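You operate a simulated robot arm through the tools that you are given. There is no shell and no other tool.

Carry out the task below with a simulated robot arm. There is one attempt and no reset: what you move stays moved.

TASK
Clamp the green-ended block and brush a patch of paste on its top.
Fine: the block lies in the flat vice already; pale green paste from the blue pot, by the small brush with the green back, on the bare steel of the top; the brush goes back to its spot; leave the stop and the other blocks. Set down upright: small brush with the green back. A coat counts when it lies all over at full strength: go over it till it gets no stronger.

Only the result counts: the job must be done as asked and must still hold three seconds after the hand-in. Knocking over, shifting, dropping, spilling or breaking anything else fails it.

THE ROBOT
A 7-joint arm with a two-finger parallel gripper, fixed in place. Base frame: the origin is at the foot of the arm, x ahead of it, y to its left, z up; the work surface is at about z = 0.868. Units: m, rad, N and s.
With the tool pointing down near the work surface it reaches from about 0.3 to 0.7 m from the base axis. Its first joint turns from -1.152 to 1.152 rad. Payload 1.57 kg.
The tool frame sits at the grasp point between the pads (the TCP): z along the fingers, y along the line on which they close. The tips reach 0.03 m beyond it. Largest opening 0.11 m; finger width 0.024, thickness 0.012; the body of the gripper, 0.048 by 0.112 m, starts 0.078 m behind the TCP.
Orientation is that of the tool frame in the base frame, as [roll, pitch, yaw] about the fixed x, y, z axes, in that order (R = Rz(yaw) Ry(pitch) Rx(roll)). With the fingers straight down and closing along the base's y, the tool's x points along the base's -x, its y along +y and its z along -z.

THE INTERFACE
- The arm moves only by the tool apply_moves. Its argument "rows" is a list of rows, each a list of 7 numbers: the shift along the tool's x, y, z in units of 400 mm (1.0 is 400 mm), then the turn, a rotation vector about the tool's x, y, z in units of 120 degrees (1.0 is 120 degrees), then the gripper command, from -1 (fully open) to 1 (shut), values between in proportion. In form: [[dx, dy, dz, rx, ry, rz, gripper], ...]. A call has 1 to 20 rows; each row is the pose to reach, as a shift and turn from the pose commanded when the call began, along the tool's axes at that moment. A call with a number of a shift or a turn outside -1 to 1 is refused whole. Rows are played at 5 a second. More than 0.05 m and 0.15 rad between two rows, or a gripper value outside its range, and nothing of the call is played. Where a pose cannot be reached the arm comes as near as it can. A force on the tool above 40 N (or 10 N above the force at the start of the call, whichever is more), or a blocked arm, ends the call early, and 0.2 s more pass. The fingers move at their own pace (about 0.108 m/s each) and stop on an object; they squeeze with about 27 N. The grip force told is the motor's: it shows also when the fingers shut on nothing. Time passes only in rows, and 0.2 s behind the last, so rows that repeat a pose let the fingers close. It gives the time, the measured TCP pose, the force on the tool (base axes), the opening and the grip force at its end, in the units of the frame above (readings bear some noise), with the torque about the TCP (base axes, N m) and any sound that the robot's microphone picked up.
- Cameras (640 x 400 px; columns grow to the right, rows downward): "scene" is fixed at [0.1597, -0.3901, 1.3986]; the picture's right is [0.81, -0.59, 0.00], its down [-0.37, -0.50, -0.79] and it looks along [0.46, 0.63, -0.62] (base axes); focal length 282 px, centre (320, 200). "wrist" rides on the gripper at [0.07, 0.016, -0.141] in the tool frame; the picture's right is [-0.23, 0.97, 0.00], its down [-0.86, -0.20, -0.48] and it looks along [-0.47, -0.11, 0.88] (tool axes); focal length 222 px, centre (320, 200). There is no depth. A picture from a camera that has moved, and an enlarged one, comes with that camera's place and axes in the base frame and with its lens.
- capture(camera): a new picture of that camera. The clock stands still meanwhile.
- enlarge(camera, box): a new picture of the part [left, top, right, bottom] of that camera's present view, enlarged. The clock stands still meanwhile.
- hand_in(): hands the job in; it is judged then, once.

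Nothing tells you positions but the pictures and the camera data. Unless the task says otherwise, let go and move clear before handing in.

The tools are called after "Request:" as name(argument=value, ...) on one line, values as JSON. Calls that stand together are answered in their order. apply_moves: Moves the arm, as the interface text tells. Its arguments: {"type":"object","properties":{"rows":{"type":"array","items":{"type":"array","items":{"type":"number"}}}},"required":["rows"]} The other tools are called the same way: capture (camera) takes a picture; enlarge (camera, box) takes an enlarged picture of a part of a camera's view; hand_in () hands the job in.

At the start:

```text
time: 0.0
tcp_pos: [0.3323, 0.0347, 1.221]
orientation: [-3.14, 0.002, 3.141]
ft_force: [0.0, -0.1, -0.4]
wrist_torque: [-0.02, 0.01, 0.02]
finger_gap: 0.1099
finger_force: 0.1
```

scene: 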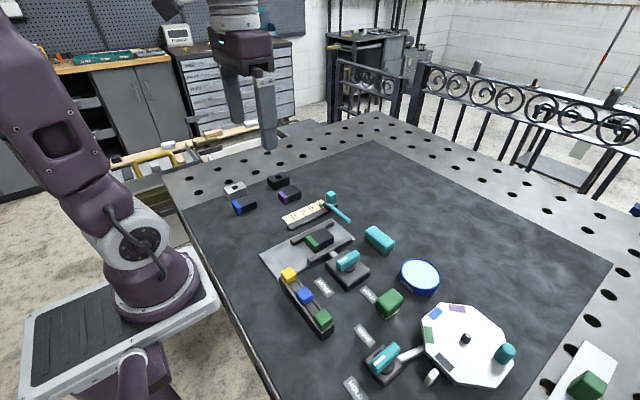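
wrist: 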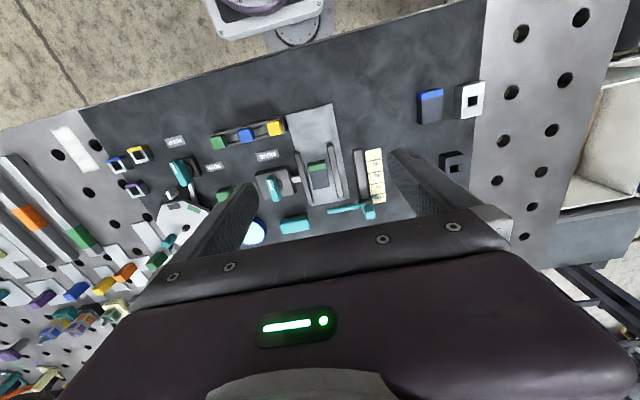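

I see a dark mat with a flat vice, several blocks, brushes with coloured backs, a pot and a turntable. I'll look closer before moving anything.

Request:
enlarge(camera="scene", box=[240, 180, 400, 280])

Request:
enlarge(camera="scene", box=[260, 250, 420, 350])

Request:
enlarge(camera="scene", box=[360, 250, 520, 350])

Request:
enlarge(camera="scene", box=[330, 300, 490, 400])

Request:
enlarge(camera="wrist", box=[240, 80, 400, 260])

Request:
enlarge(camera="wrist", box=[100, 110, 260, 260])

```text
4.00 times, centred on (320, 230) of scene
camera zoom: at [0.1597, -0.3901, 1.3986], right [0.81, -0.59, 0.0], down [-0.37, -0.5, -0.79], along [0.46, 0.63, -0.62], focal length 1127 px, centre (320, 80)
```

zoom: 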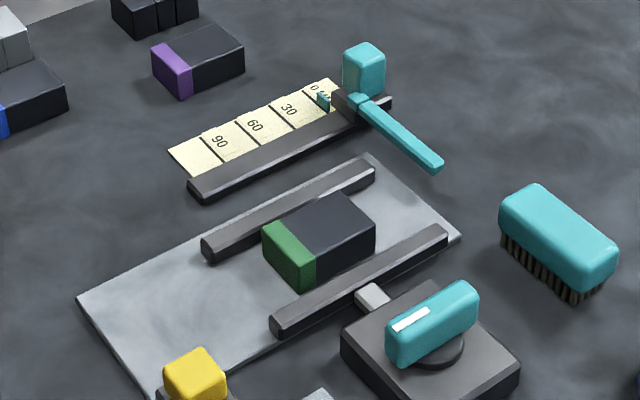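

```text
4.00 times, centred on (340, 300) of scene
camera zoom: at [0.1597, -0.3901, 1.3986], right [0.81, -0.59, 0.0], down [-0.37, -0.5, -0.79], along [0.46, 0.63, -0.62], focal length 1127 px, centre (240, -200)
```

zoom: 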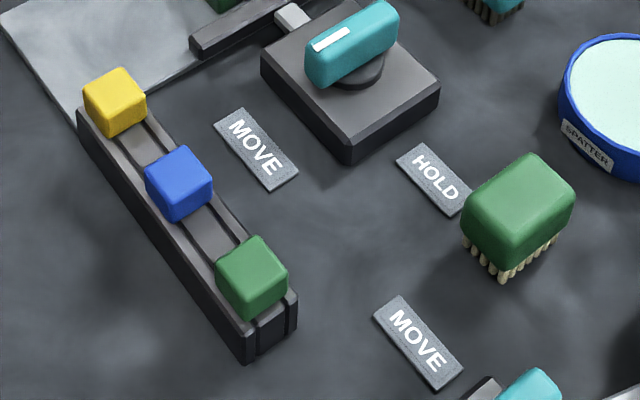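

```text
4.00 times, centred on (440, 300) of scene
camera zoom: at [0.1597, -0.3901, 1.3986], right [0.81, -0.59, 0.0], down [-0.37, -0.5, -0.79], along [0.46, 0.63, -0.62], focal length 1127 px, centre (-160, -200)
```

zoom: 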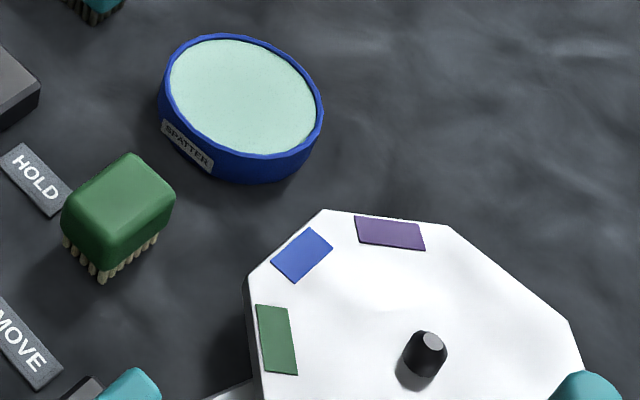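

```text
4.00 times, centred on (410, 350) of scene
camera zoom: at [0.1597, -0.3901, 1.3986], right [0.81, -0.59, 0.0], down [-0.37, -0.5, -0.79], along [0.46, 0.63, -0.62], focal length 1127 px, centre (-40, -400)
```

zoom: 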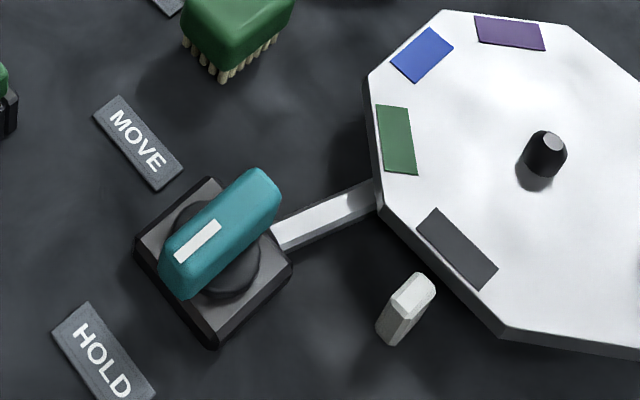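

```text
2.22 times, centred on (320, 170) of wrist
camera zoom: at [0.262, 0.0515, 1.3615], right [0.23, 0.97, 0.0], down [0.86, -0.2, 0.48], along [0.47, -0.11, -0.88], focal length 494 px, centre (320, 267)
```

zoom: 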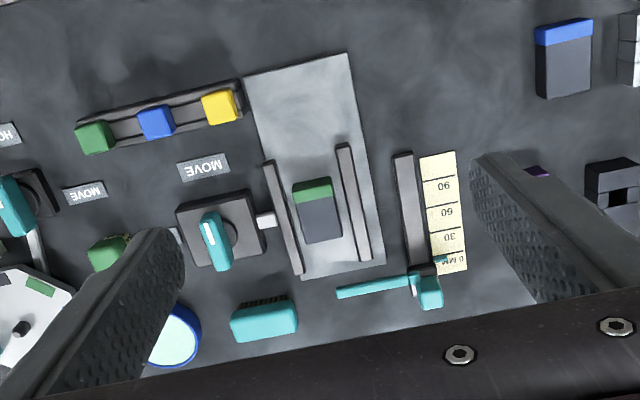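

```text
2.67 times, centred on (180, 185) of wrist
camera zoom: at [0.262, 0.0515, 1.3615], right [0.23, 0.97, 0.0], down [0.86, -0.2, 0.48], along [0.47, -0.11, -0.88], focal length 592 px, centre (693, 240)
```

zoom: 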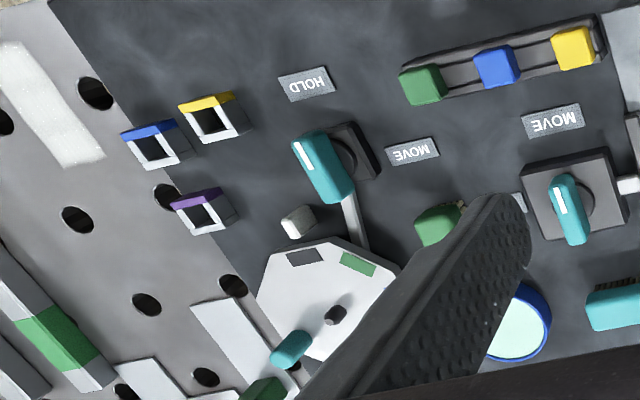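

The vice looks like a plate with two rails along x near (0.44, 0), with its knob's white mark pointing at MOVE. I'll check the remaining areas of the bench for other brushes and pots.

Request:
enlarge(camera="scene", box=[480, 300, 640, 400])

Request:
enlarge(camera="scene", box=[200, 150, 360, 250])

Request:
enlarge(camera="scene", box=[290, 210, 370, 260])

Request:
enlarge(camera="scene", box=[360, 270, 440, 320])

Request:
enlarge(camera="wrist", box=[0, 120, 200, 300])

```text
4.00 times, centred on (560, 350) of scene
camera zoom: at [0.1597, -0.3901, 1.3986], right [0.81, -0.59, 0.0], down [-0.37, -0.5, -0.79], along [0.46, 0.63, -0.62], focal length 1127 px, centre (-640, -400)
```

zoom: 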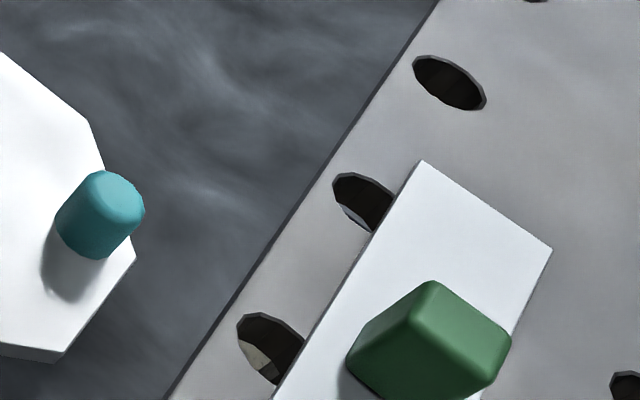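

```text
4.00 times, centred on (280, 200) of scene
camera zoom: at [0.1597, -0.3901, 1.3986], right [0.81, -0.59, 0.0], down [-0.37, -0.5, -0.79], along [0.46, 0.63, -0.62], focal length 1127 px, centre (480, 200)
```

zoom: 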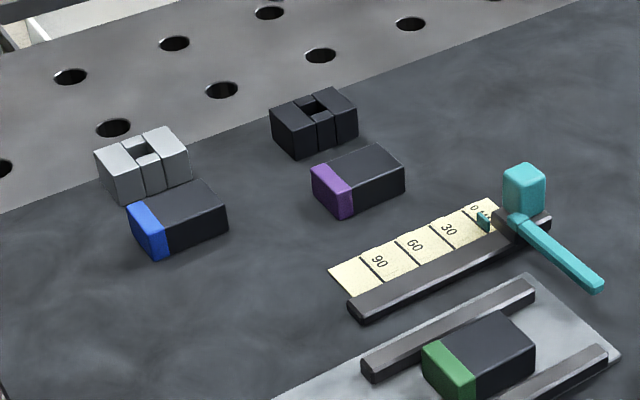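

```text
8.00 times, centred on (330, 235) of scene
camera zoom: at [0.1597, -0.3901, 1.3986], right [0.81, -0.59, 0.0], down [-0.37, -0.5, -0.79], along [0.46, 0.63, -0.62], focal length 2255 px, centre (240, -80)
```

zoom: 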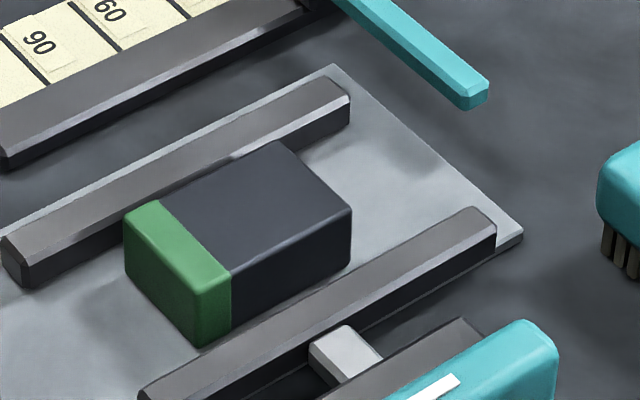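

```text
8.00 times, centred on (400, 295) of scene
camera zoom: at [0.1597, -0.3901, 1.3986], right [0.81, -0.59, 0.0], down [-0.37, -0.5, -0.79], along [0.46, 0.63, -0.62], focal length 2255 px, centre (-320, -560)
```

zoom: 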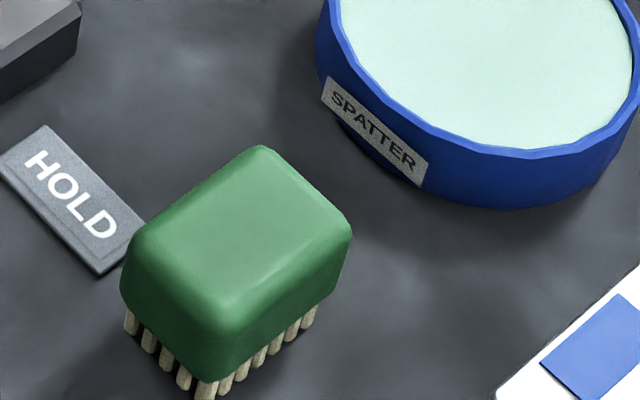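

```text
2.22 times, centred on (100, 210) of wrist
camera zoom: at [0.262, 0.0515, 1.3615], right [0.23, 0.97, 0.0], down [0.86, -0.2, 0.48], along [0.47, -0.11, -0.88], focal length 494 px, centre (809, 178)
```

zoom: 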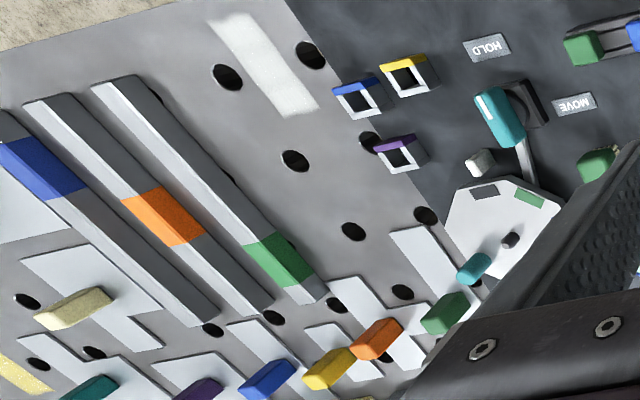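

The vice's block is the green-ended one, and the only green-backed brush is the one standing near (0.45, -0.2) beside the blue "SPATTER" pot. I'll move higher over the vice area for a better look from the wrist camera.

Request:
apply_moves(rows=[[-0.02, -0.05, 0.05, 0, 0, 0, -1], [-0.04, -0.1, 0.1, 0, 0, 0, -1], [-0.06, -0.15, 0.15, 0, 0, 0, -1], [-0.08, -0.2, 0.2, 0, 0, 0, -1], [-0.1, -0.25, 0.25, 0, 0, 0, -1], [-0.1, -0.3, 0.25, 0, 0, 0, -1], [-0.1, -0.3, 0.25, 0, 0, 0, -1]])

Request:
capture(camera="wrist")

```text
time: 1.6
tcp_pos: [0.3709, -0.0848, 1.1204]
orientation: [3.141, -0.001, -3.141]
ft_force: [0.5, 0.6, 0.0]
wrist_torque: [0.02, 0.02, -0.03]
finger_gap: 0.1101
finger_force: 0.0
```

```text
taken
camera wrist: at [0.3019, -0.0682, 1.2619], right [0.23, 0.97, 0.0], down [0.86, -0.2, 0.48], along [0.47, -0.11, -0.88], focal length 222 px, centre (320, 200)
```

wrist: 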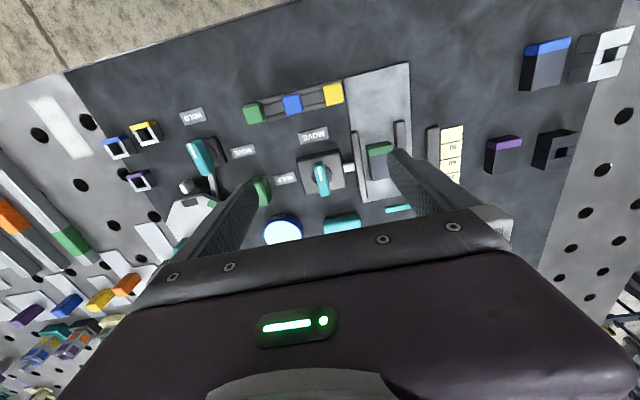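

The knob and vice are now near the middle of the wrist view. I'll enlarge to measure them.

Request:
enlarge(camera="wrist", box=[270, 120, 350, 220])

Request:
enlarge(camera="wrist", box=[330, 110, 430, 220])

Request:
enlarge(camera="wrist", box=[240, 150, 360, 250])

Request:
enlarge(camera="scene", box=[320, 235, 400, 285])

```text
4.00 times, centred on (310, 170) of wrist
camera zoom: at [0.3019, -0.0682, 1.2619], right [0.23, 0.97, 0.0], down [0.86, -0.2, 0.48], along [0.47, -0.11, -0.88], focal length 888 px, centre (360, 320)
```

zoom: 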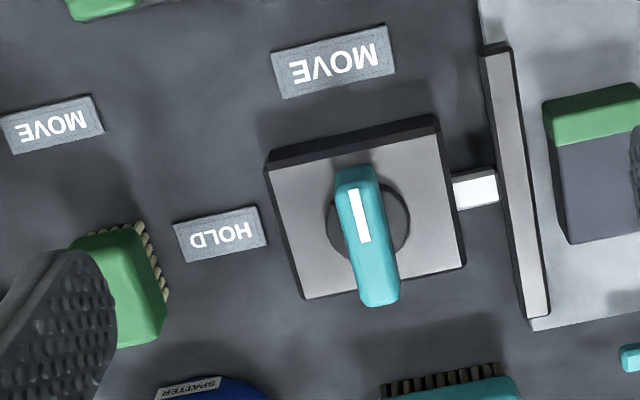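

```text
3.64 times, centred on (380, 165) of wrist
camera zoom: at [0.3019, -0.0682, 1.2619], right [0.23, 0.97, 0.0], down [0.86, -0.2, 0.48], along [0.47, -0.11, -0.88], focal length 808 px, centre (102, 327)
```

zoom: 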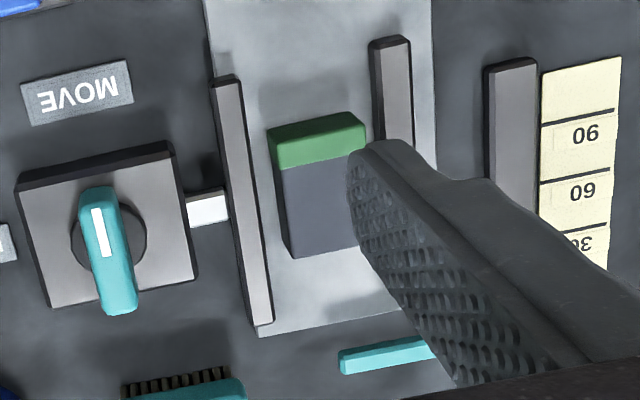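

```text
4.00 times, centred on (300, 200) of wrist
camera zoom: at [0.3019, -0.0682, 1.2619], right [0.23, 0.97, 0.0], down [0.86, -0.2, 0.48], along [0.47, -0.11, -0.88], focal length 888 px, centre (400, 200)
```

zoom: 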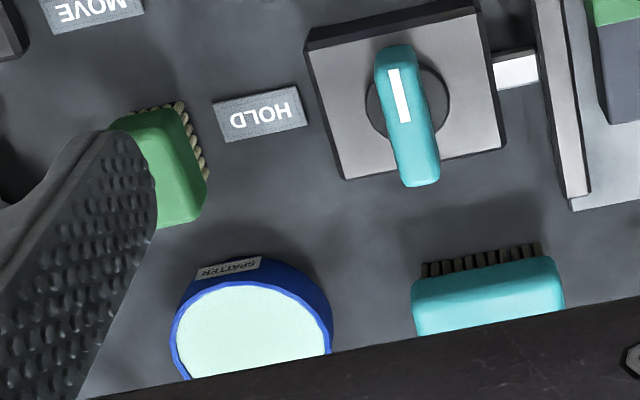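

```text
8.00 times, centred on (360, 260) of scene
camera zoom: at [0.1597, -0.3902, 1.3986], right [0.81, -0.59, 0.0], down [-0.37, -0.5, -0.79], along [0.46, 0.63, -0.62], focal length 2255 px, centre (0, -280)
```

zoom: 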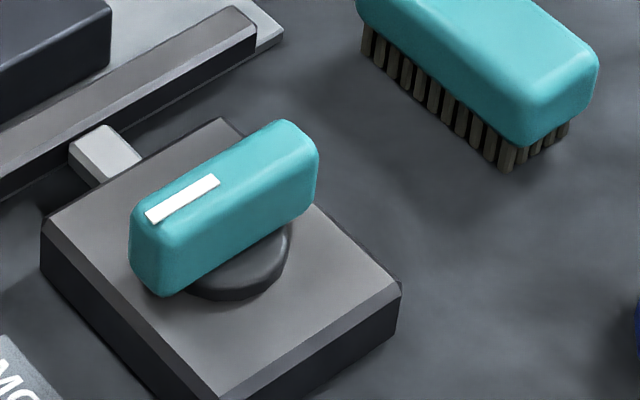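

The vice knob centre is about (0.449, -0.100), top near z = 0.918, with its mark toward MOVE (-x); HOLD lies toward -y, a +90° turn seen from above. I'll go above the knob with the fingers partly open.

Request:
apply_moves(rows=[[-0.05, -0.01, 0.07, 0, 0, 0, -0.5], [-0.1, -0.02, 0.14, 0, 0, 0, 0], [-0.15, -0.03, 0.21, 0, 0, 0, 0.15], [-0.19, -0.036, 0.28, 0, 0, 0, 0.15], [-0.19, -0.036, 0.3, 0, 0, 0, 0.15], [-0.19, -0.036, 0.3, 0, 0, 0, 0.15]])

Request:
capture(camera="wrist")

Request:
capture(camera="scene")

```text
time: 3.0
tcp_pos: [0.4491, -0.0992, 1.0027]
orientation: [-3.14, 0.0, 3.141]
ft_force: [-0.6, 0.4, 0.1]
wrist_torque: [0.01, 0.02, 0.02]
finger_gap: 0.0467
finger_force: 0.0
```

```text
taken
camera wrist: at [0.3788, -0.0829, 1.1436], right [0.23, 0.97, 0.0], down [0.86, -0.2, 0.48], along [0.47, -0.11, -0.88], focal length 222 px, centre (320, 200)
```

wrist: 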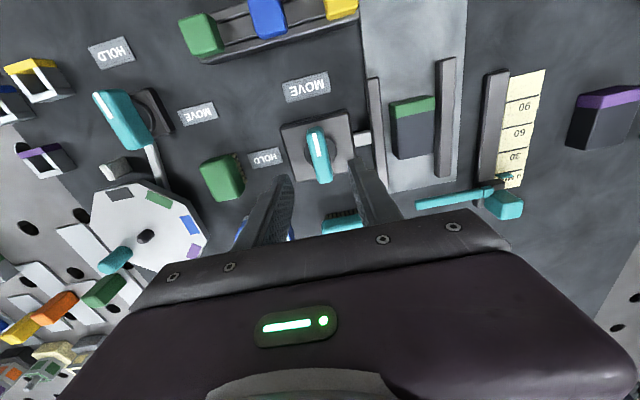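

```text
taken
```

scene: 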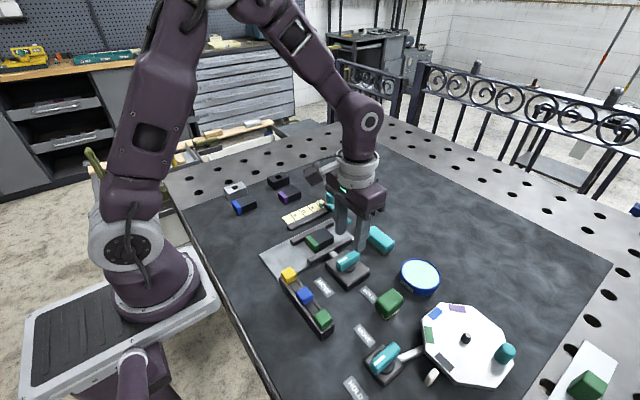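

From here the knob sits between the fingers as expected. I'll enlarge the wrist view to measure knob, block and brush more exactly.

Request:
enlarge(camera="wrist", box=[270, 100, 370, 200])

Request:
enlarge(camera="wrist", box=[350, 40, 480, 210])

Request:
enlarge(camera="wrist", box=[180, 130, 300, 250])

Request:
enlarge(camera="scene", box=[320, 210, 400, 290])

```text
4.00 times, centred on (320, 150) of wrist
camera zoom: at [0.3788, -0.0829, 1.1436], right [0.23, 0.97, 0.0], down [0.86, -0.2, 0.48], along [0.47, -0.11, -0.88], focal length 888 px, centre (320, 400)
```

zoom: 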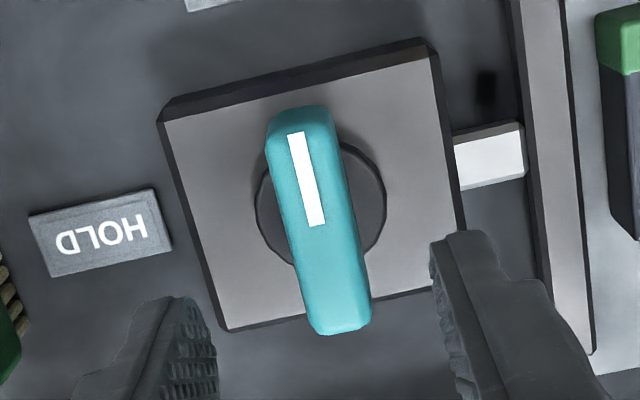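

```text
2.35 times, centred on (415, 125) of wrist
camera zoom: at [0.3788, -0.0829, 1.1436], right [0.23, 0.97, 0.0], down [0.86, -0.2, 0.48], along [0.47, -0.11, -0.88], focal length 523 px, centre (96, 376)
```

zoom: 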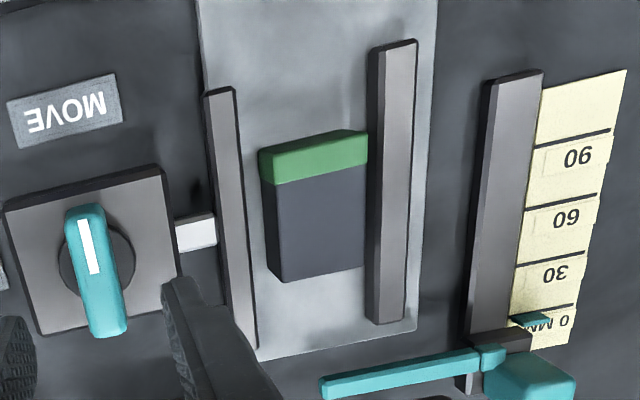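

```text
3.33 times, centred on (240, 190) of wrist
camera zoom: at [0.3788, -0.0829, 1.1436], right [0.23, 0.97, 0.0], down [0.86, -0.2, 0.48], along [0.47, -0.11, -0.88], focal length 740 px, centre (587, 233)
```

zoom: 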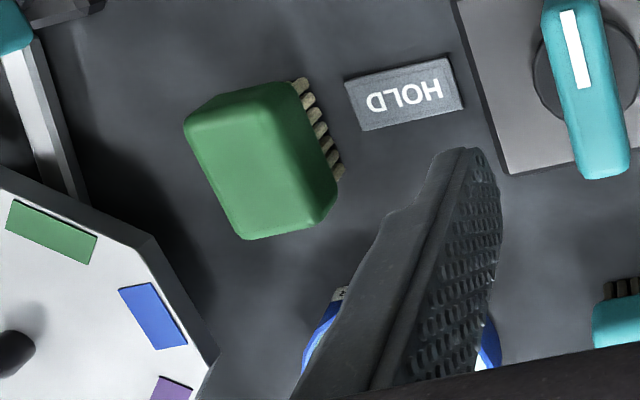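

```text
5.00 times, centred on (360, 250) of scene
camera zoom: at [0.1597, -0.3902, 1.3986], right [0.81, -0.59, 0.0], down [-0.37, -0.5, -0.79], along [0.46, 0.63, -0.62], focal length 1409 px, centre (120, -50)
```

zoom: 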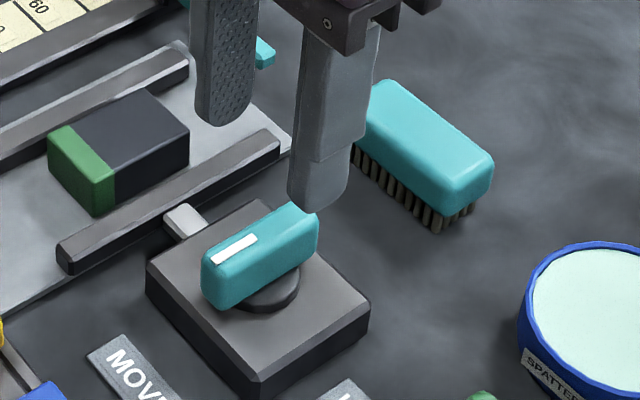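

The tool is centred over the knob. I'll descend so the tips stay just above the knob's disc, and close.

Request:
apply_moves(rows=[[0, 0, 0.07, 0, 0, 0, 0.15], [0, 0, 0.13, 0, 0, 0, 0.15], [0, 0, 0.17, 0, 0, 0, 0.15], [0, 0, 0.1875, 0, 0, 0, 0.15], [0, 0, 0.1875, 0, 0, 0, 0.15]])

Request:
enlarge(camera="scene", box=[320, 210, 400, 290])

Request:
capture(camera="wrist")

```text
time: 4.2
tcp_pos: [0.4481, -0.0988, 0.9246]
orientation: [-3.141, -0.002, -3.141]
ft_force: [0.4, 0.0, 0.8]
wrist_torque: [0.0, 0.0, 0.02]
finger_gap: 0.0467
finger_force: 0.1
```

```text
5.00 times, centred on (360, 250) of scene
camera zoom: at [0.1597, -0.3901, 1.3986], right [0.81, -0.59, 0.0], down [-0.37, -0.5, -0.79], along [0.46, 0.63, -0.62], focal length 1409 px, centre (120, -50)
```

zoom: 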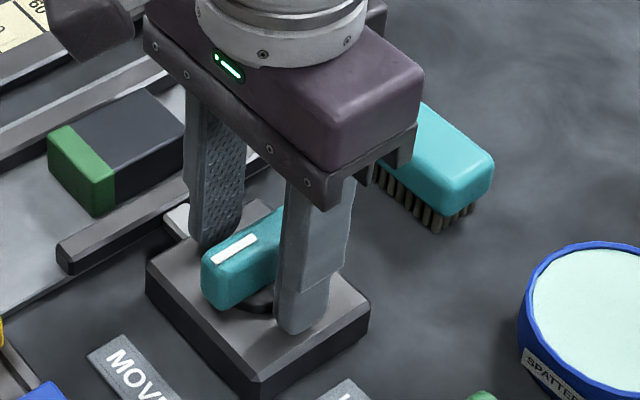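

```text
taken
camera wrist: at [0.3784, -0.0828, 1.0665], right [0.23, 0.97, 0.0], down [0.86, -0.2, 0.48], along [0.47, -0.11, -0.88], focal length 222 px, centre (320, 200)
```

wrist: 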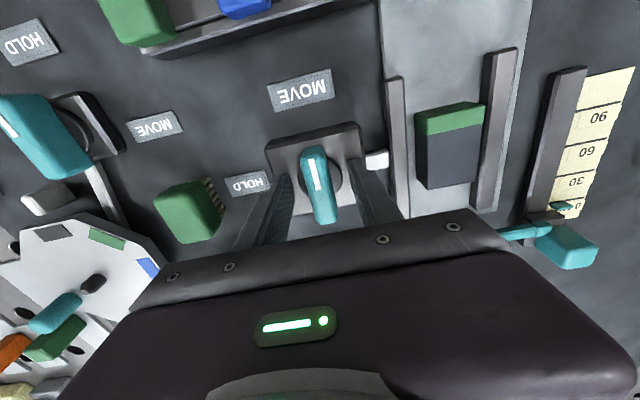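

The fingers straddle the knob without contact. I'll close on it.

Request:
apply_moves(rows=[[0, 0, 0, 0, 0, 0, 0.5], [0, 0, 0, 0, 0, 0, 0.8], [0, 0, 0, 0, 0, 0, 1], [0, 0, 0, 0, 0, 0, 1], [0, 0, 0, 0, 0, 0, 1]])

Request:
enlarge(camera="scene", box=[320, 210, 400, 290])

```text
time: 5.4
tcp_pos: [0.449, -0.0993, 0.9248]
orientation: [-3.141, 0.0, -3.14]
ft_force: [-0.4, -3.6, -4.5]
wrist_torque: [-0.04, -0.38, 0.03]
finger_gap: 0.0179
finger_force: 32.5
```

```text
5.00 times, centred on (360, 250) of scene
camera zoom: at [0.1598, -0.3902, 1.3986], right [0.81, -0.59, 0.0], down [-0.37, -0.5, -0.79], along [0.46, 0.63, -0.62], focal length 1409 px, centre (120, -50)
```

zoom: 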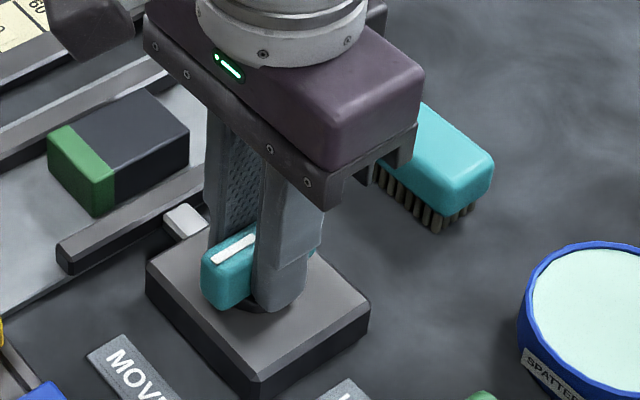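

The knob is gripped (gap 17.9 mm). Now I'll turn it +90° seen from above toward HOLD, in small steps.

Request:
apply_moves(rows=[[0, 0, 0, 0, 0, -0.0625, 1], [0, 0, 0, 0, 0, -0.125, 1], [0, 0, 0, 0, 0, -0.1875, 1], [0, 0, 0, 0, 0, -0.25, 1], [0, 0, 0, 0, 0, -0.25, 1]])

Request:
enlarge(camera="scene", box=[300, 210, 400, 290])

```text
time: 6.6
tcp_pos: [0.4477, -0.1, 0.925]
orientation: [-3.14, 0.001, -2.616]
ft_force: [10.8, -11.0, -6.7]
wrist_torque: [-0.35, 0.63, 0.01]
finger_gap: 0.0177
finger_force: 32.8
```

```text
5.00 times, centred on (350, 250) of scene
camera zoom: at [0.1601, -0.3905, 1.3985], right [0.81, -0.59, 0.0], down [-0.37, -0.5, -0.79], along [0.46, 0.63, -0.62], focal length 1409 px, centre (170, -50)
```

zoom: 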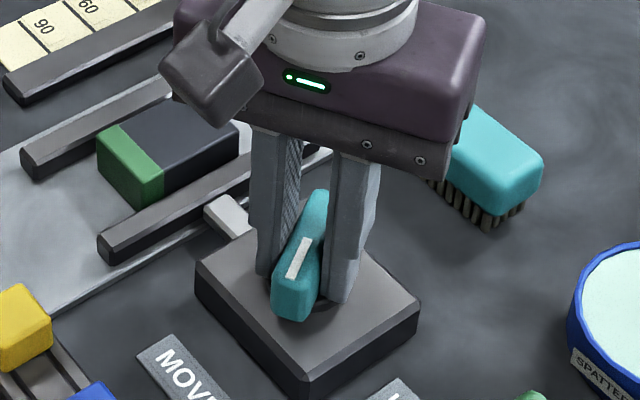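

The knob is turning and the mark now points between MOVE and HOLD. I'll continue to 90°, with a 1 mm correction to lower the side load.

Request:
apply_moves(rows=[[-0.0009, -0.0034, 0, 0, 0, -0.0625, 1], [-0.0009, -0.0034, 0, 0, 0, -0.125, 1], [-0.0009, -0.0034, 0, 0, 0, -0.1875, 1], [-0.0009, -0.0034, 0, 0, 0, -0.25, 1], [-0.0009, -0.0034, 0, 0, 0, -0.3125, 1], [-0.0009, -0.0034, 0, 0, 0, -0.375, 1], [-0.0009, -0.0034, 0, 0, 0, -0.4375, 1], [-0.0009, -0.0034, 0, 0, 0, -0.5, 1], [-0.0009, -0.0034, 0, 0, 0, -0.5, 1]])

Request:
enlarge(camera="scene", box=[300, 210, 400, 290])

Request:
capture(camera="wrist")

```text
time: 8.6
tcp_pos: [0.4493, -0.1011, 0.9257]
orientation: [-3.139, 0.001, -1.569]
ft_force: [12.1, -18.0, 18.1]
wrist_torque: [-0.25, 0.32, -0.29]
finger_gap: 0.0182
finger_force: 32.3
```

```text
5.00 times, centred on (350, 250) of scene
camera zoom: at [0.1598, -0.3905, 1.3985], right [0.81, -0.59, 0.0], down [-0.37, -0.5, -0.79], along [0.46, 0.63, -0.62], focal length 1409 px, centre (170, -50)
```

zoom: 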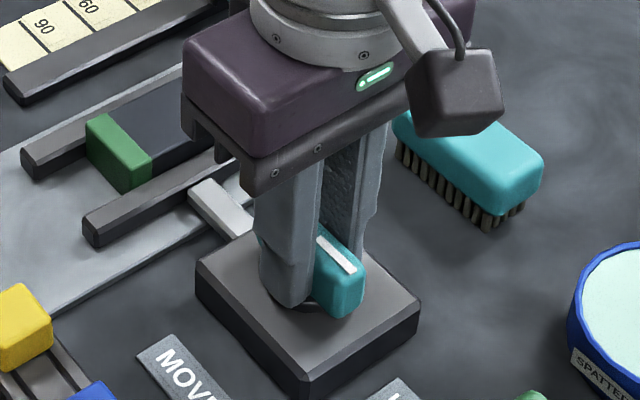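

```text
taken
camera wrist: at [0.4331, -0.1702, 1.0667], right [-0.97, 0.23, 0.0], down [0.2, 0.86, 0.48], along [0.11, 0.47, -0.88], focal length 222 px, centre (320, 200)
```

wrist: 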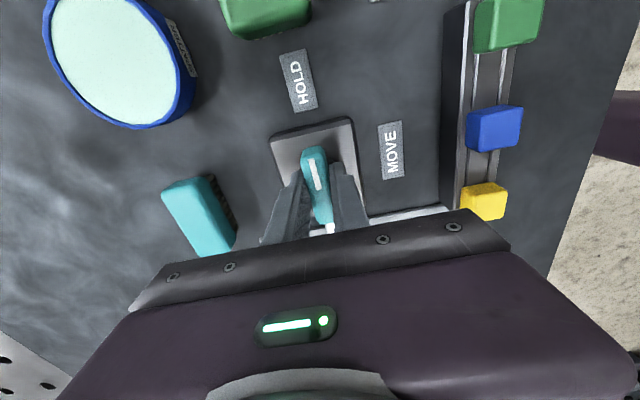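

The mark now points to HOLD and the jaw has moved up to the block. I'll zoom in to check alignment before releasing.

Request:
enlarge(camera="wrist", box=[250, 100, 410, 240])

Request:
enlarge(camera="scene", box=[290, 220, 370, 270])

```text
2.86 times, centred on (330, 170) of wrist
camera zoom: at [0.4331, -0.1702, 1.0667], right [-0.97, 0.23, 0.0], down [0.2, 0.86, 0.48], along [0.11, 0.47, -0.88], focal length 635 px, centre (291, 286)
```

zoom: 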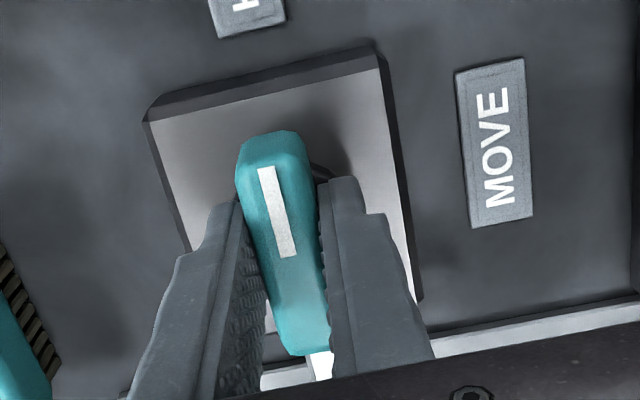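

```text
8.00 times, centred on (330, 245) of scene
camera zoom: at [0.1598, -0.3905, 1.3985], right [0.81, -0.59, 0.0], down [-0.37, -0.5, -0.79], along [0.46, 0.63, -0.62], focal length 2255 px, centre (240, -160)
```

zoom: 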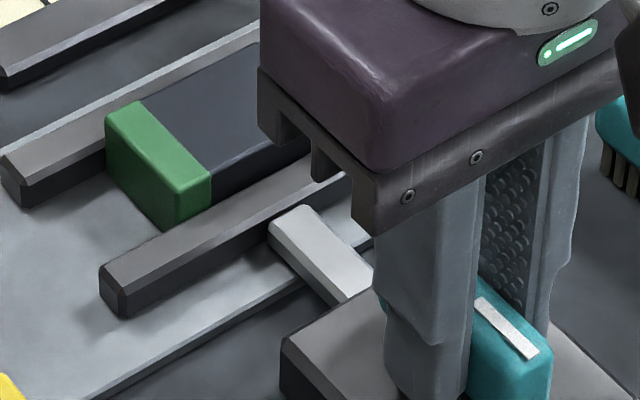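

The knob is about at 90°. I'll nudge it a few degrees further to seat it, then check the load.

Request:
apply_moves(rows=[[0, 0, 0, 0, 0, -0.02, 1], [0, 0, 0, 0, 0, -0.035, 1], [0, 0, 0, 0, 0, -0.035, 1]])

Request:
enlarge(camera="wrist", box=[250, 100, 410, 240])

```text
time: 9.4
tcp_pos: [0.4509, -0.1011, 0.9242]
orientation: [-3.138, -0.001, -1.498]
ft_force: [19.9, -13.3, 12.3]
wrist_torque: [0.36, -0.07, -1.03]
finger_gap: 0.0192
finger_force: 32.9
```

```text
2.86 times, centred on (330, 170) of wrist
camera zoom: at [0.438, -0.1709, 1.0662], right [-0.99, 0.16, 0.0], down [0.14, 0.87, 0.48], along [0.08, 0.47, -0.88], focal length 635 px, centre (291, 286)
```

zoom: 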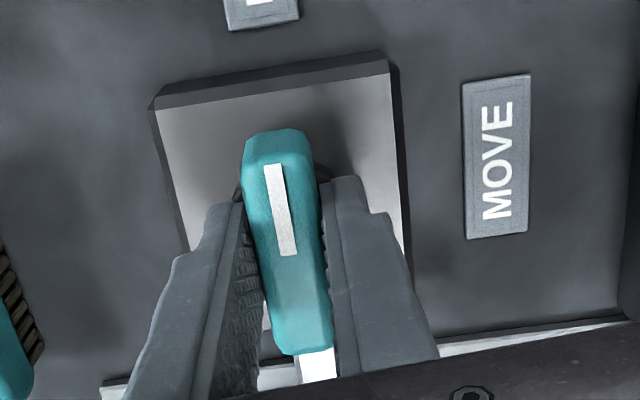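

Torque rose to about 1 N·m, so the knob is at its HOLD stop. I'll back off the overturn, release and lift.

Request:
apply_moves(rows=[[0, 0, 0, 0, 0, 0.03, 1], [0, 0, 0, 0, 0, 0.035, 0.6], [0, 0, 0, 0, 0, 0.035, 0.2], [0, 0, 0, 0, 0, 0.035, 0.15], [0, 0, -0.08, 0, 0, 0.035, 0.15], [0, 0, -0.18, 0, 0, 0.035, 0.15], [0, 0, -0.28, 0, 0, 0.035, 0.15], [0, 0, -0.28, 0, 0, 0.035, 0.15]])

Request:
capture(camera="wrist")

Request:
enlarge(camera="scene", box=[280, 210, 400, 290])

```text
time: 11.2
tcp_pos: [0.4501, -0.1001, 1.0366]
orientation: [-3.141, 0.0, -1.57]
ft_force: [-0.4, -0.4, 0.5]
wrist_torque: [0.01, 0.02, -0.01]
finger_gap: 0.047
finger_force: 0.0
```

```text
taken
camera wrist: at [0.433, -0.1687, 1.1775], right [-0.97, 0.23, 0.0], down [0.2, 0.85, 0.48], along [0.11, 0.47, -0.88], focal length 222 px, centre (320, 200)
```

wrist: 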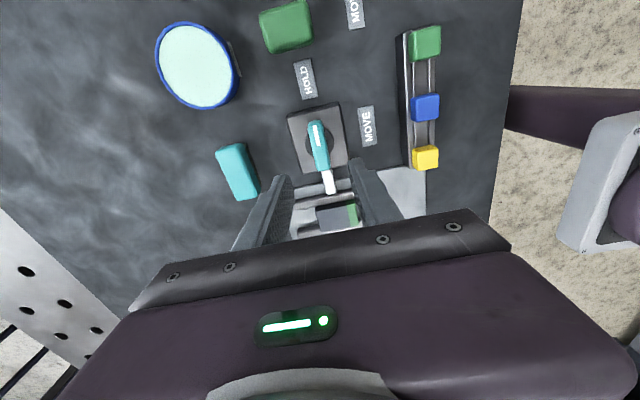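

```text
5.00 times, centred on (340, 250) of scene
camera zoom: at [0.1597, -0.3901, 1.3986], right [0.81, -0.59, 0.0], down [-0.37, -0.5, -0.79], along [0.46, 0.63, -0.62], focal length 1409 px, centre (220, -50)
```

zoom: 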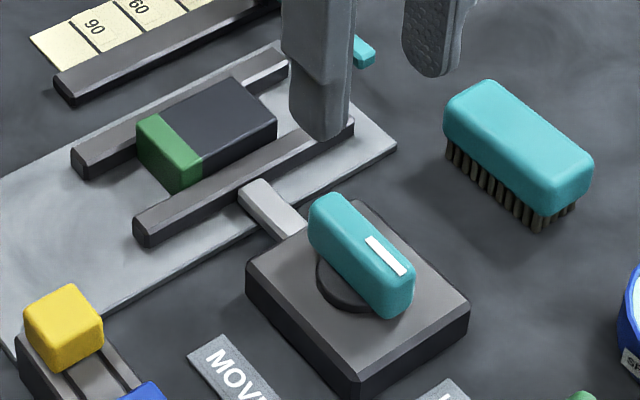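

The jaw is clamped on the block and the knob stays at HOLD. Next I measure the block's top precisely.

Request:
enlarge(camera="scene", box=[300, 220, 350, 255])

Request:
enlarge(camera="wrist", box=[280, 160, 400, 240])

Request:
enlarge(camera="wrist", box=[140, 0, 340, 120])

```text
11.43 times, centred on (325, 238) of scene
camera zoom: at [0.1597, -0.3901, 1.3986], right [0.81, -0.59, 0.0], down [-0.37, -0.5, -0.79], along [0.46, 0.63, -0.62], focal length 3221 px, centre (263, -229)
```

zoom: 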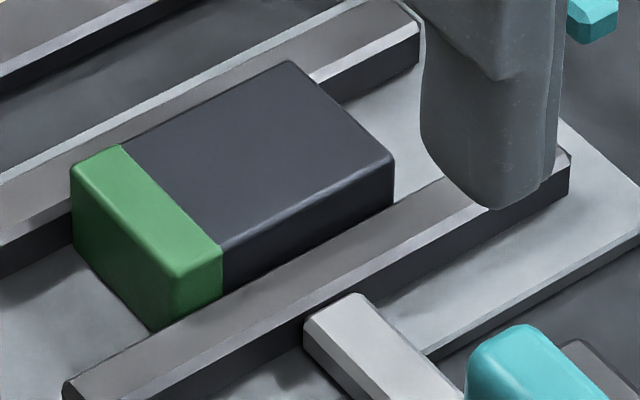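

```text
5.00 times, centred on (340, 200) of wrist
camera zoom: at [0.433, -0.1687, 1.1775], right [-0.97, 0.23, 0.0], down [0.2, 0.85, 0.48], along [0.11, 0.47, -0.88], focal length 1111 px, centre (220, 200)
```

zoom: 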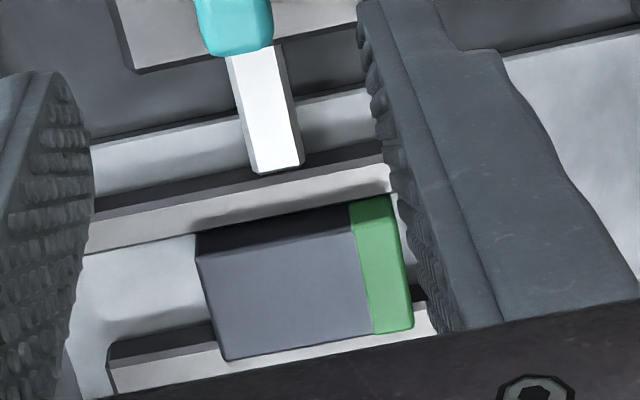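

```text
3.20 times, centred on (240, 60) of wrist
camera zoom: at [0.433, -0.1687, 1.1775], right [-0.97, 0.23, 0.0], down [0.2, 0.85, 0.48], along [0.11, 0.47, -0.88], focal length 711 px, centre (576, 648)
```

zoom: 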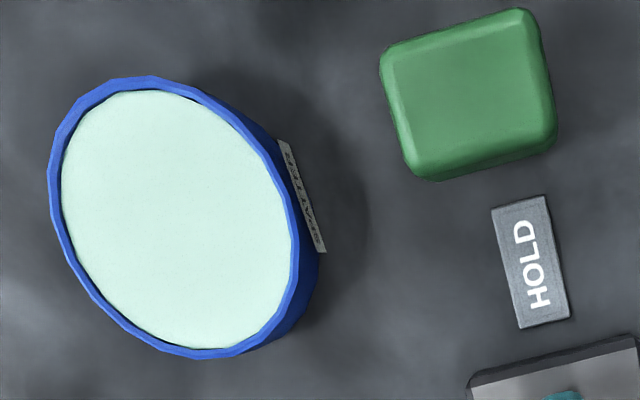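

The bare steel top spans about x 0.4325–0.4785, y -0.003–0.0355 at z ≈ 0.897; the green brush is centred near (0.4555, -0.2195), ~46 × 31 mm, long axis along x, and the pot near (0.565, -0.212). I'll turn the tool back to close along y and move over the brush.

Request:
apply_moves(rows=[[0.025, -0.001, 0, 0, 0, 0.0625, 0], [0.05, -0.002, 0, 0, 0, 0.125, -0.2], [0.075, -0.003, 0, 0, 0, 0.1875, -0.2], [0.1, -0.004, 0, 0, 0, 0.25, -0.2], [0.125, -0.006, 0, 0, 0, 0.3125, -0.2], [0.15, -0.007, 0, 0, 0, 0.375, -0.2], [0.175, -0.008, 0, 0, 0, 0.4375, -0.2], [0.2, -0.009, 0, 0, 0, 0.5, -0.2], [0.225, -0.011, 0, 0, 0, 0.5625, -0.2], [0.25, -0.012, 0, 0, 0, 0.625, -0.2], [0.275, -0.013, 0, 0, 0, 0.6875, -0.2], [0.2985, -0.0138, 0.05, 0, 0, 0.75, -0.2], [0.2985, -0.0138, 0.09, 0, 0, 0.75, -0.2], [0.2985, -0.0138, 0.09, 0, 0, 0.75, -0.2]])

Request:
capture(camera="wrist")

Request:
enlarge(camera="scene", box=[340, 250, 460, 330])

```text
time: 14.2
tcp_pos: [0.456, -0.2207, 1.001]
orientation: [3.14, 0.001, -3.141]
ft_force: [0.2, -0.3, 0.6]
wrist_torque: [0.01, -0.01, 0.02]
finger_gap: 0.0661
finger_force: 0.0
```

```text
taken
camera wrist: at [0.3849, -0.2029, 1.1426], right [0.23, 0.97, 0.0], down [0.85, -0.2, 0.48], along [0.47, -0.11, -0.88], focal length 222 px, centre (320, 200)
```

wrist: 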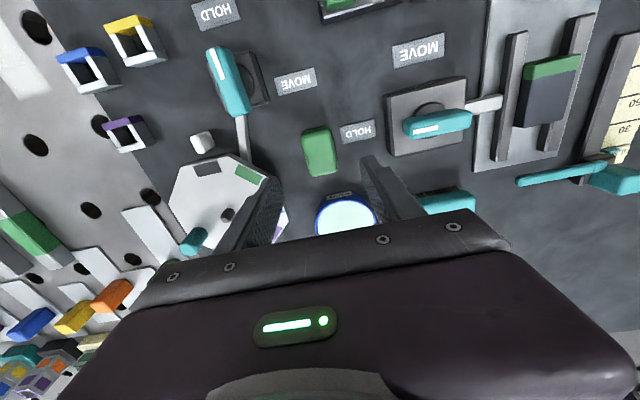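

```text
5.00 times, centred on (400, 290) of scene
camera zoom: at [0.1597, -0.3902, 1.3986], right [0.81, -0.59, 0.0], down [-0.37, -0.5, -0.79], along [0.46, 0.63, -0.62], focal length 1409 px, centre (-80, -250)
```

zoom: 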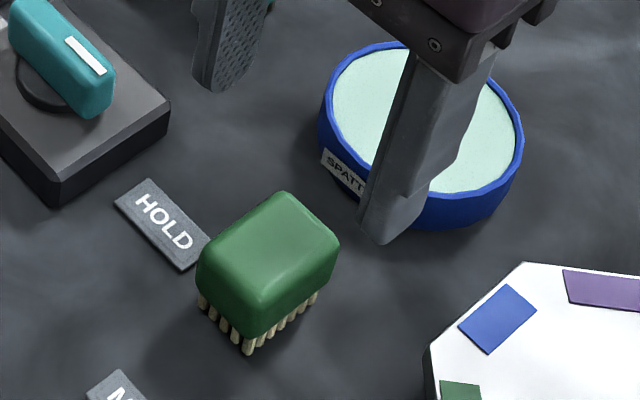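

Request:
enlarge(camera="wrist", box=[270, 110, 370, 190])

Request:
enlarge(camera="wrist", box=[490, 20, 620, 180])

```text
5.00 times, centred on (320, 150) of wrist
camera zoom: at [0.3849, -0.2029, 1.1426], right [0.23, 0.97, 0.0], down [0.85, -0.2, 0.48], along [0.47, -0.11, -0.88], focal length 1111 px, centre (320, 450)
```

zoom: 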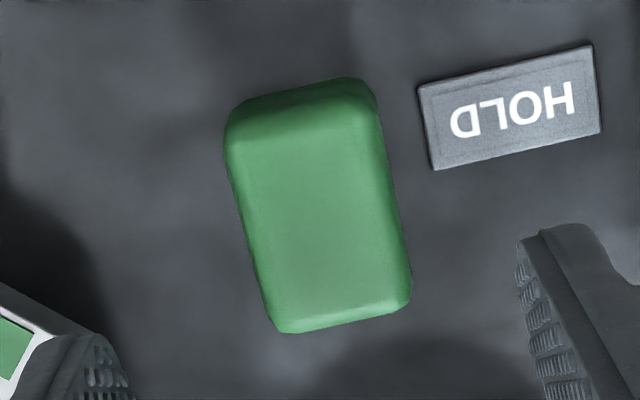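

```text
2.50 times, centred on (555, 100) of wrist
camera zoom: at [0.3849, -0.2029, 1.1426], right [0.23, 0.97, 0.0], down [0.85, -0.2, 0.48], along [0.47, -0.11, -0.88], focal length 555 px, centre (-268, 450)
```

zoom: 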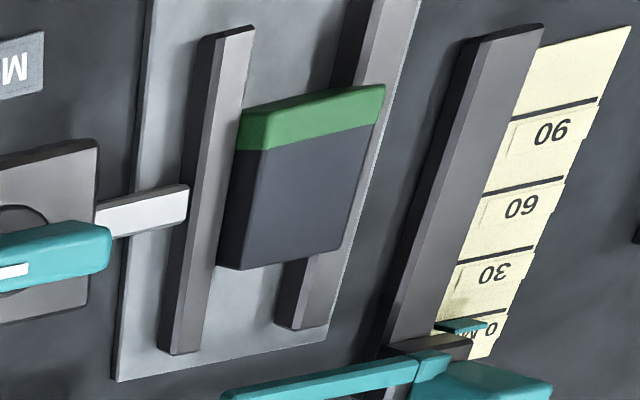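

The brush centre measures about (0.456, -0.2185), so I'm 1–2 mm off in y. I'll correct and descend around its back.

Request:
apply_moves(rows=[[0, 0.004, 0.05, 0, 0, 0, -0.2], [0, 0.004, 0.12, 0, 0, 0, -0.2], [0, 0.004, 0.18, 0, 0, 0, -0.2], [0, 0.004, 0.18, 0, 0, 0, -0.2]])

Request:
enlarge(camera="scene", box=[360, 260, 440, 320])

Request:
capture(camera="wrist")

```text
time: 15.2
tcp_pos: [0.4543, -0.218, 0.9297]
orientation: [-3.141, 0.0, 3.141]
ft_force: [0.1, 0.2, 0.4]
wrist_torque: [-0.01, 0.01, -0.01]
finger_gap: 0.066
finger_force: 0.1
```

```text
6.67 times, centred on (400, 290) of scene
camera zoom: at [0.1597, -0.3902, 1.3986], right [0.81, -0.59, 0.0], down [-0.37, -0.5, -0.79], along [0.46, 0.63, -0.62], focal length 1879 px, centre (-213, -400)
```

zoom: 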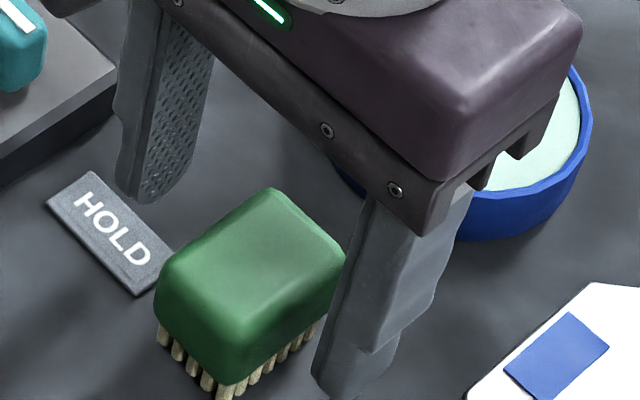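

```text
taken
camera wrist: at [0.3841, -0.201, 1.0707], right [0.23, 0.97, 0.0], down [0.86, -0.2, 0.48], along [0.47, -0.11, -0.88], focal length 222 px, centre (320, 200)
```

wrist: 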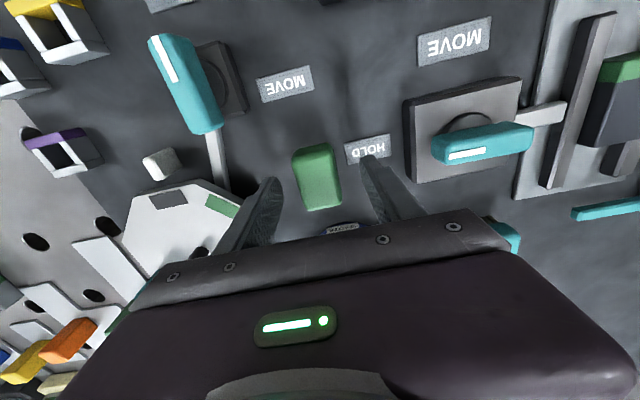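

Centred around the brush. I'll go down to TCP z ≈ 0.912 so the tips sit on the green back just above the bristles, then close gently.

Request:
apply_moves(rows=[[0, 0, 0.03, 0, 0, 0, -0.2], [0, 0, 0.044, 0, 0, 0, -0.2], [0, 0, 0.044, 0, 0, 0, 0.1], [0, 0, 0.044, 0, 0, 0, 0.3], [0, 0, 0.044, 0, 0, 0, 0.5], [0, 0, 0.044, 0, 0, 0, 1], [0, 0, 0.044, 0, 0, 0, 1], [0, 0, 0.044, 0, 0, 0, 1]])

Request:
enlarge(camera="scene", box=[360, 260, 440, 320])

Request:
enlarge(camera="wrist", box=[260, 120, 400, 240])

```text
time: 17.0
tcp_pos: [0.4542, -0.2185, 0.9125]
orientation: [3.141, 0.001, -3.141]
ft_force: [-0.4, -0.4, 0.8]
wrist_torque: [0.02, -0.04, 0.02]
finger_gap: 0.033
finger_force: 26.9
```

```text
6.67 times, centred on (400, 290) of scene
camera zoom: at [0.1597, -0.3902, 1.3986], right [0.81, -0.59, 0.0], down [-0.37, -0.5, -0.79], along [0.46, 0.63, -0.62], focal length 1879 px, centre (-213, -400)
```

zoom: 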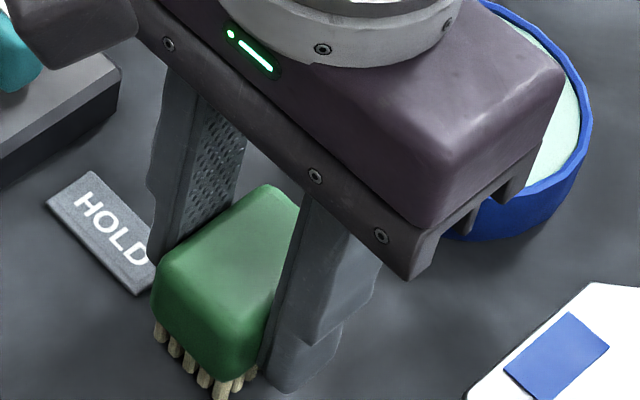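

```text
3.33 times, centred on (330, 180) of wrist
camera zoom: at [0.3837, -0.2016, 1.0532], right [0.23, 0.97, 0.0], down [0.86, -0.2, 0.48], along [0.47, -0.11, -0.88], focal length 740 px, centre (287, 267)
```

zoom: 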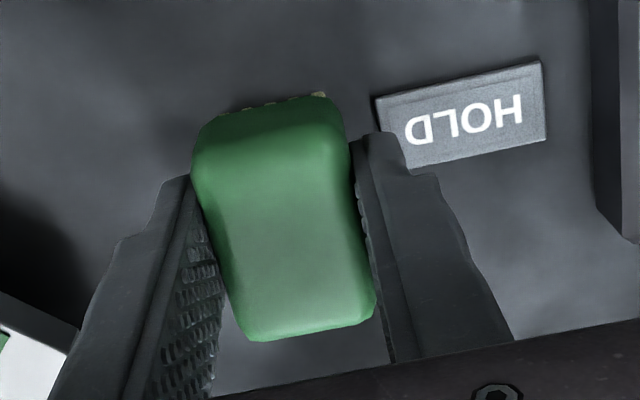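

The brush is held (gap 33 mm), with TCP at (0.4542, -0.2185, 0.9125), so the bristle ends are about 44.5 mm below the TCP. I'll lift it and check.

Request:
apply_moves(rows=[[0, 0, -0.02, 0, 0, 0, 1], [0, 0, -0.07, 0, 0, 0, 1], [0, 0, -0.12, 0, 0, 0, 1], [0, 0, -0.17, 0, 0, 0, 1], [0, 0, -0.17, 0, 0, 0, 1]])

Request:
enlarge(camera="scene", box=[350, 230, 470, 310])

Request:
capture(camera="wrist")

```text
time: 18.2
tcp_pos: [0.4515, -0.218, 0.9796]
orientation: [-3.141, 0.0, 3.141]
ft_force: [0.7, -0.1, -1.5]
wrist_torque: [0.0, 0.01, -0.02]
finger_gap: 0.033
finger_force: 26.7
```

```text
5.00 times, centred on (410, 270) of scene
camera zoom: at [0.1597, -0.3902, 1.3986], right [0.81, -0.59, 0.0], down [-0.37, -0.5, -0.79], along [0.46, 0.63, -0.62], focal length 1409 px, centre (-130, -150)
```

zoom: 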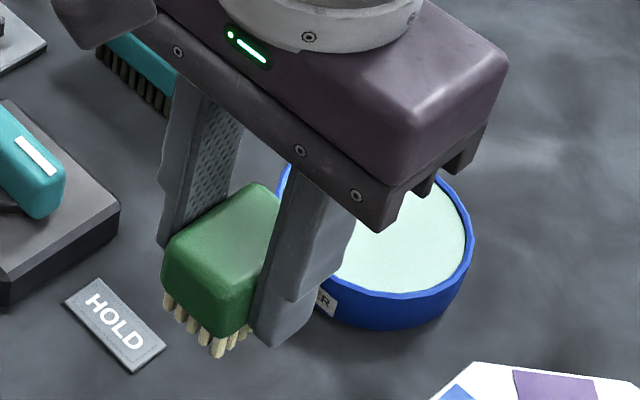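

```text
taken
camera wrist: at [0.3821, -0.2011, 1.1202], right [0.23, 0.97, 0.0], down [0.86, -0.2, 0.48], along [0.47, -0.11, -0.88], focal length 222 px, centre (320, 200)
```

wrist: 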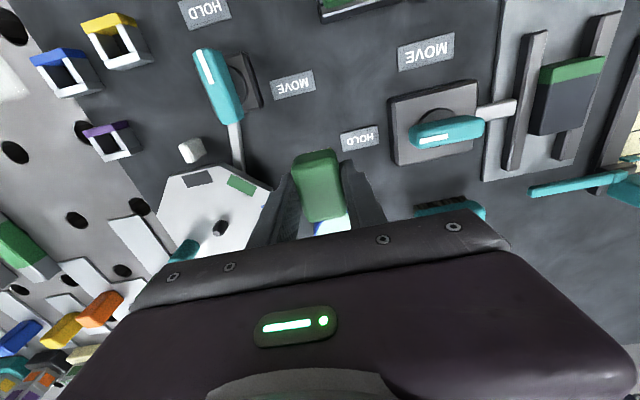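

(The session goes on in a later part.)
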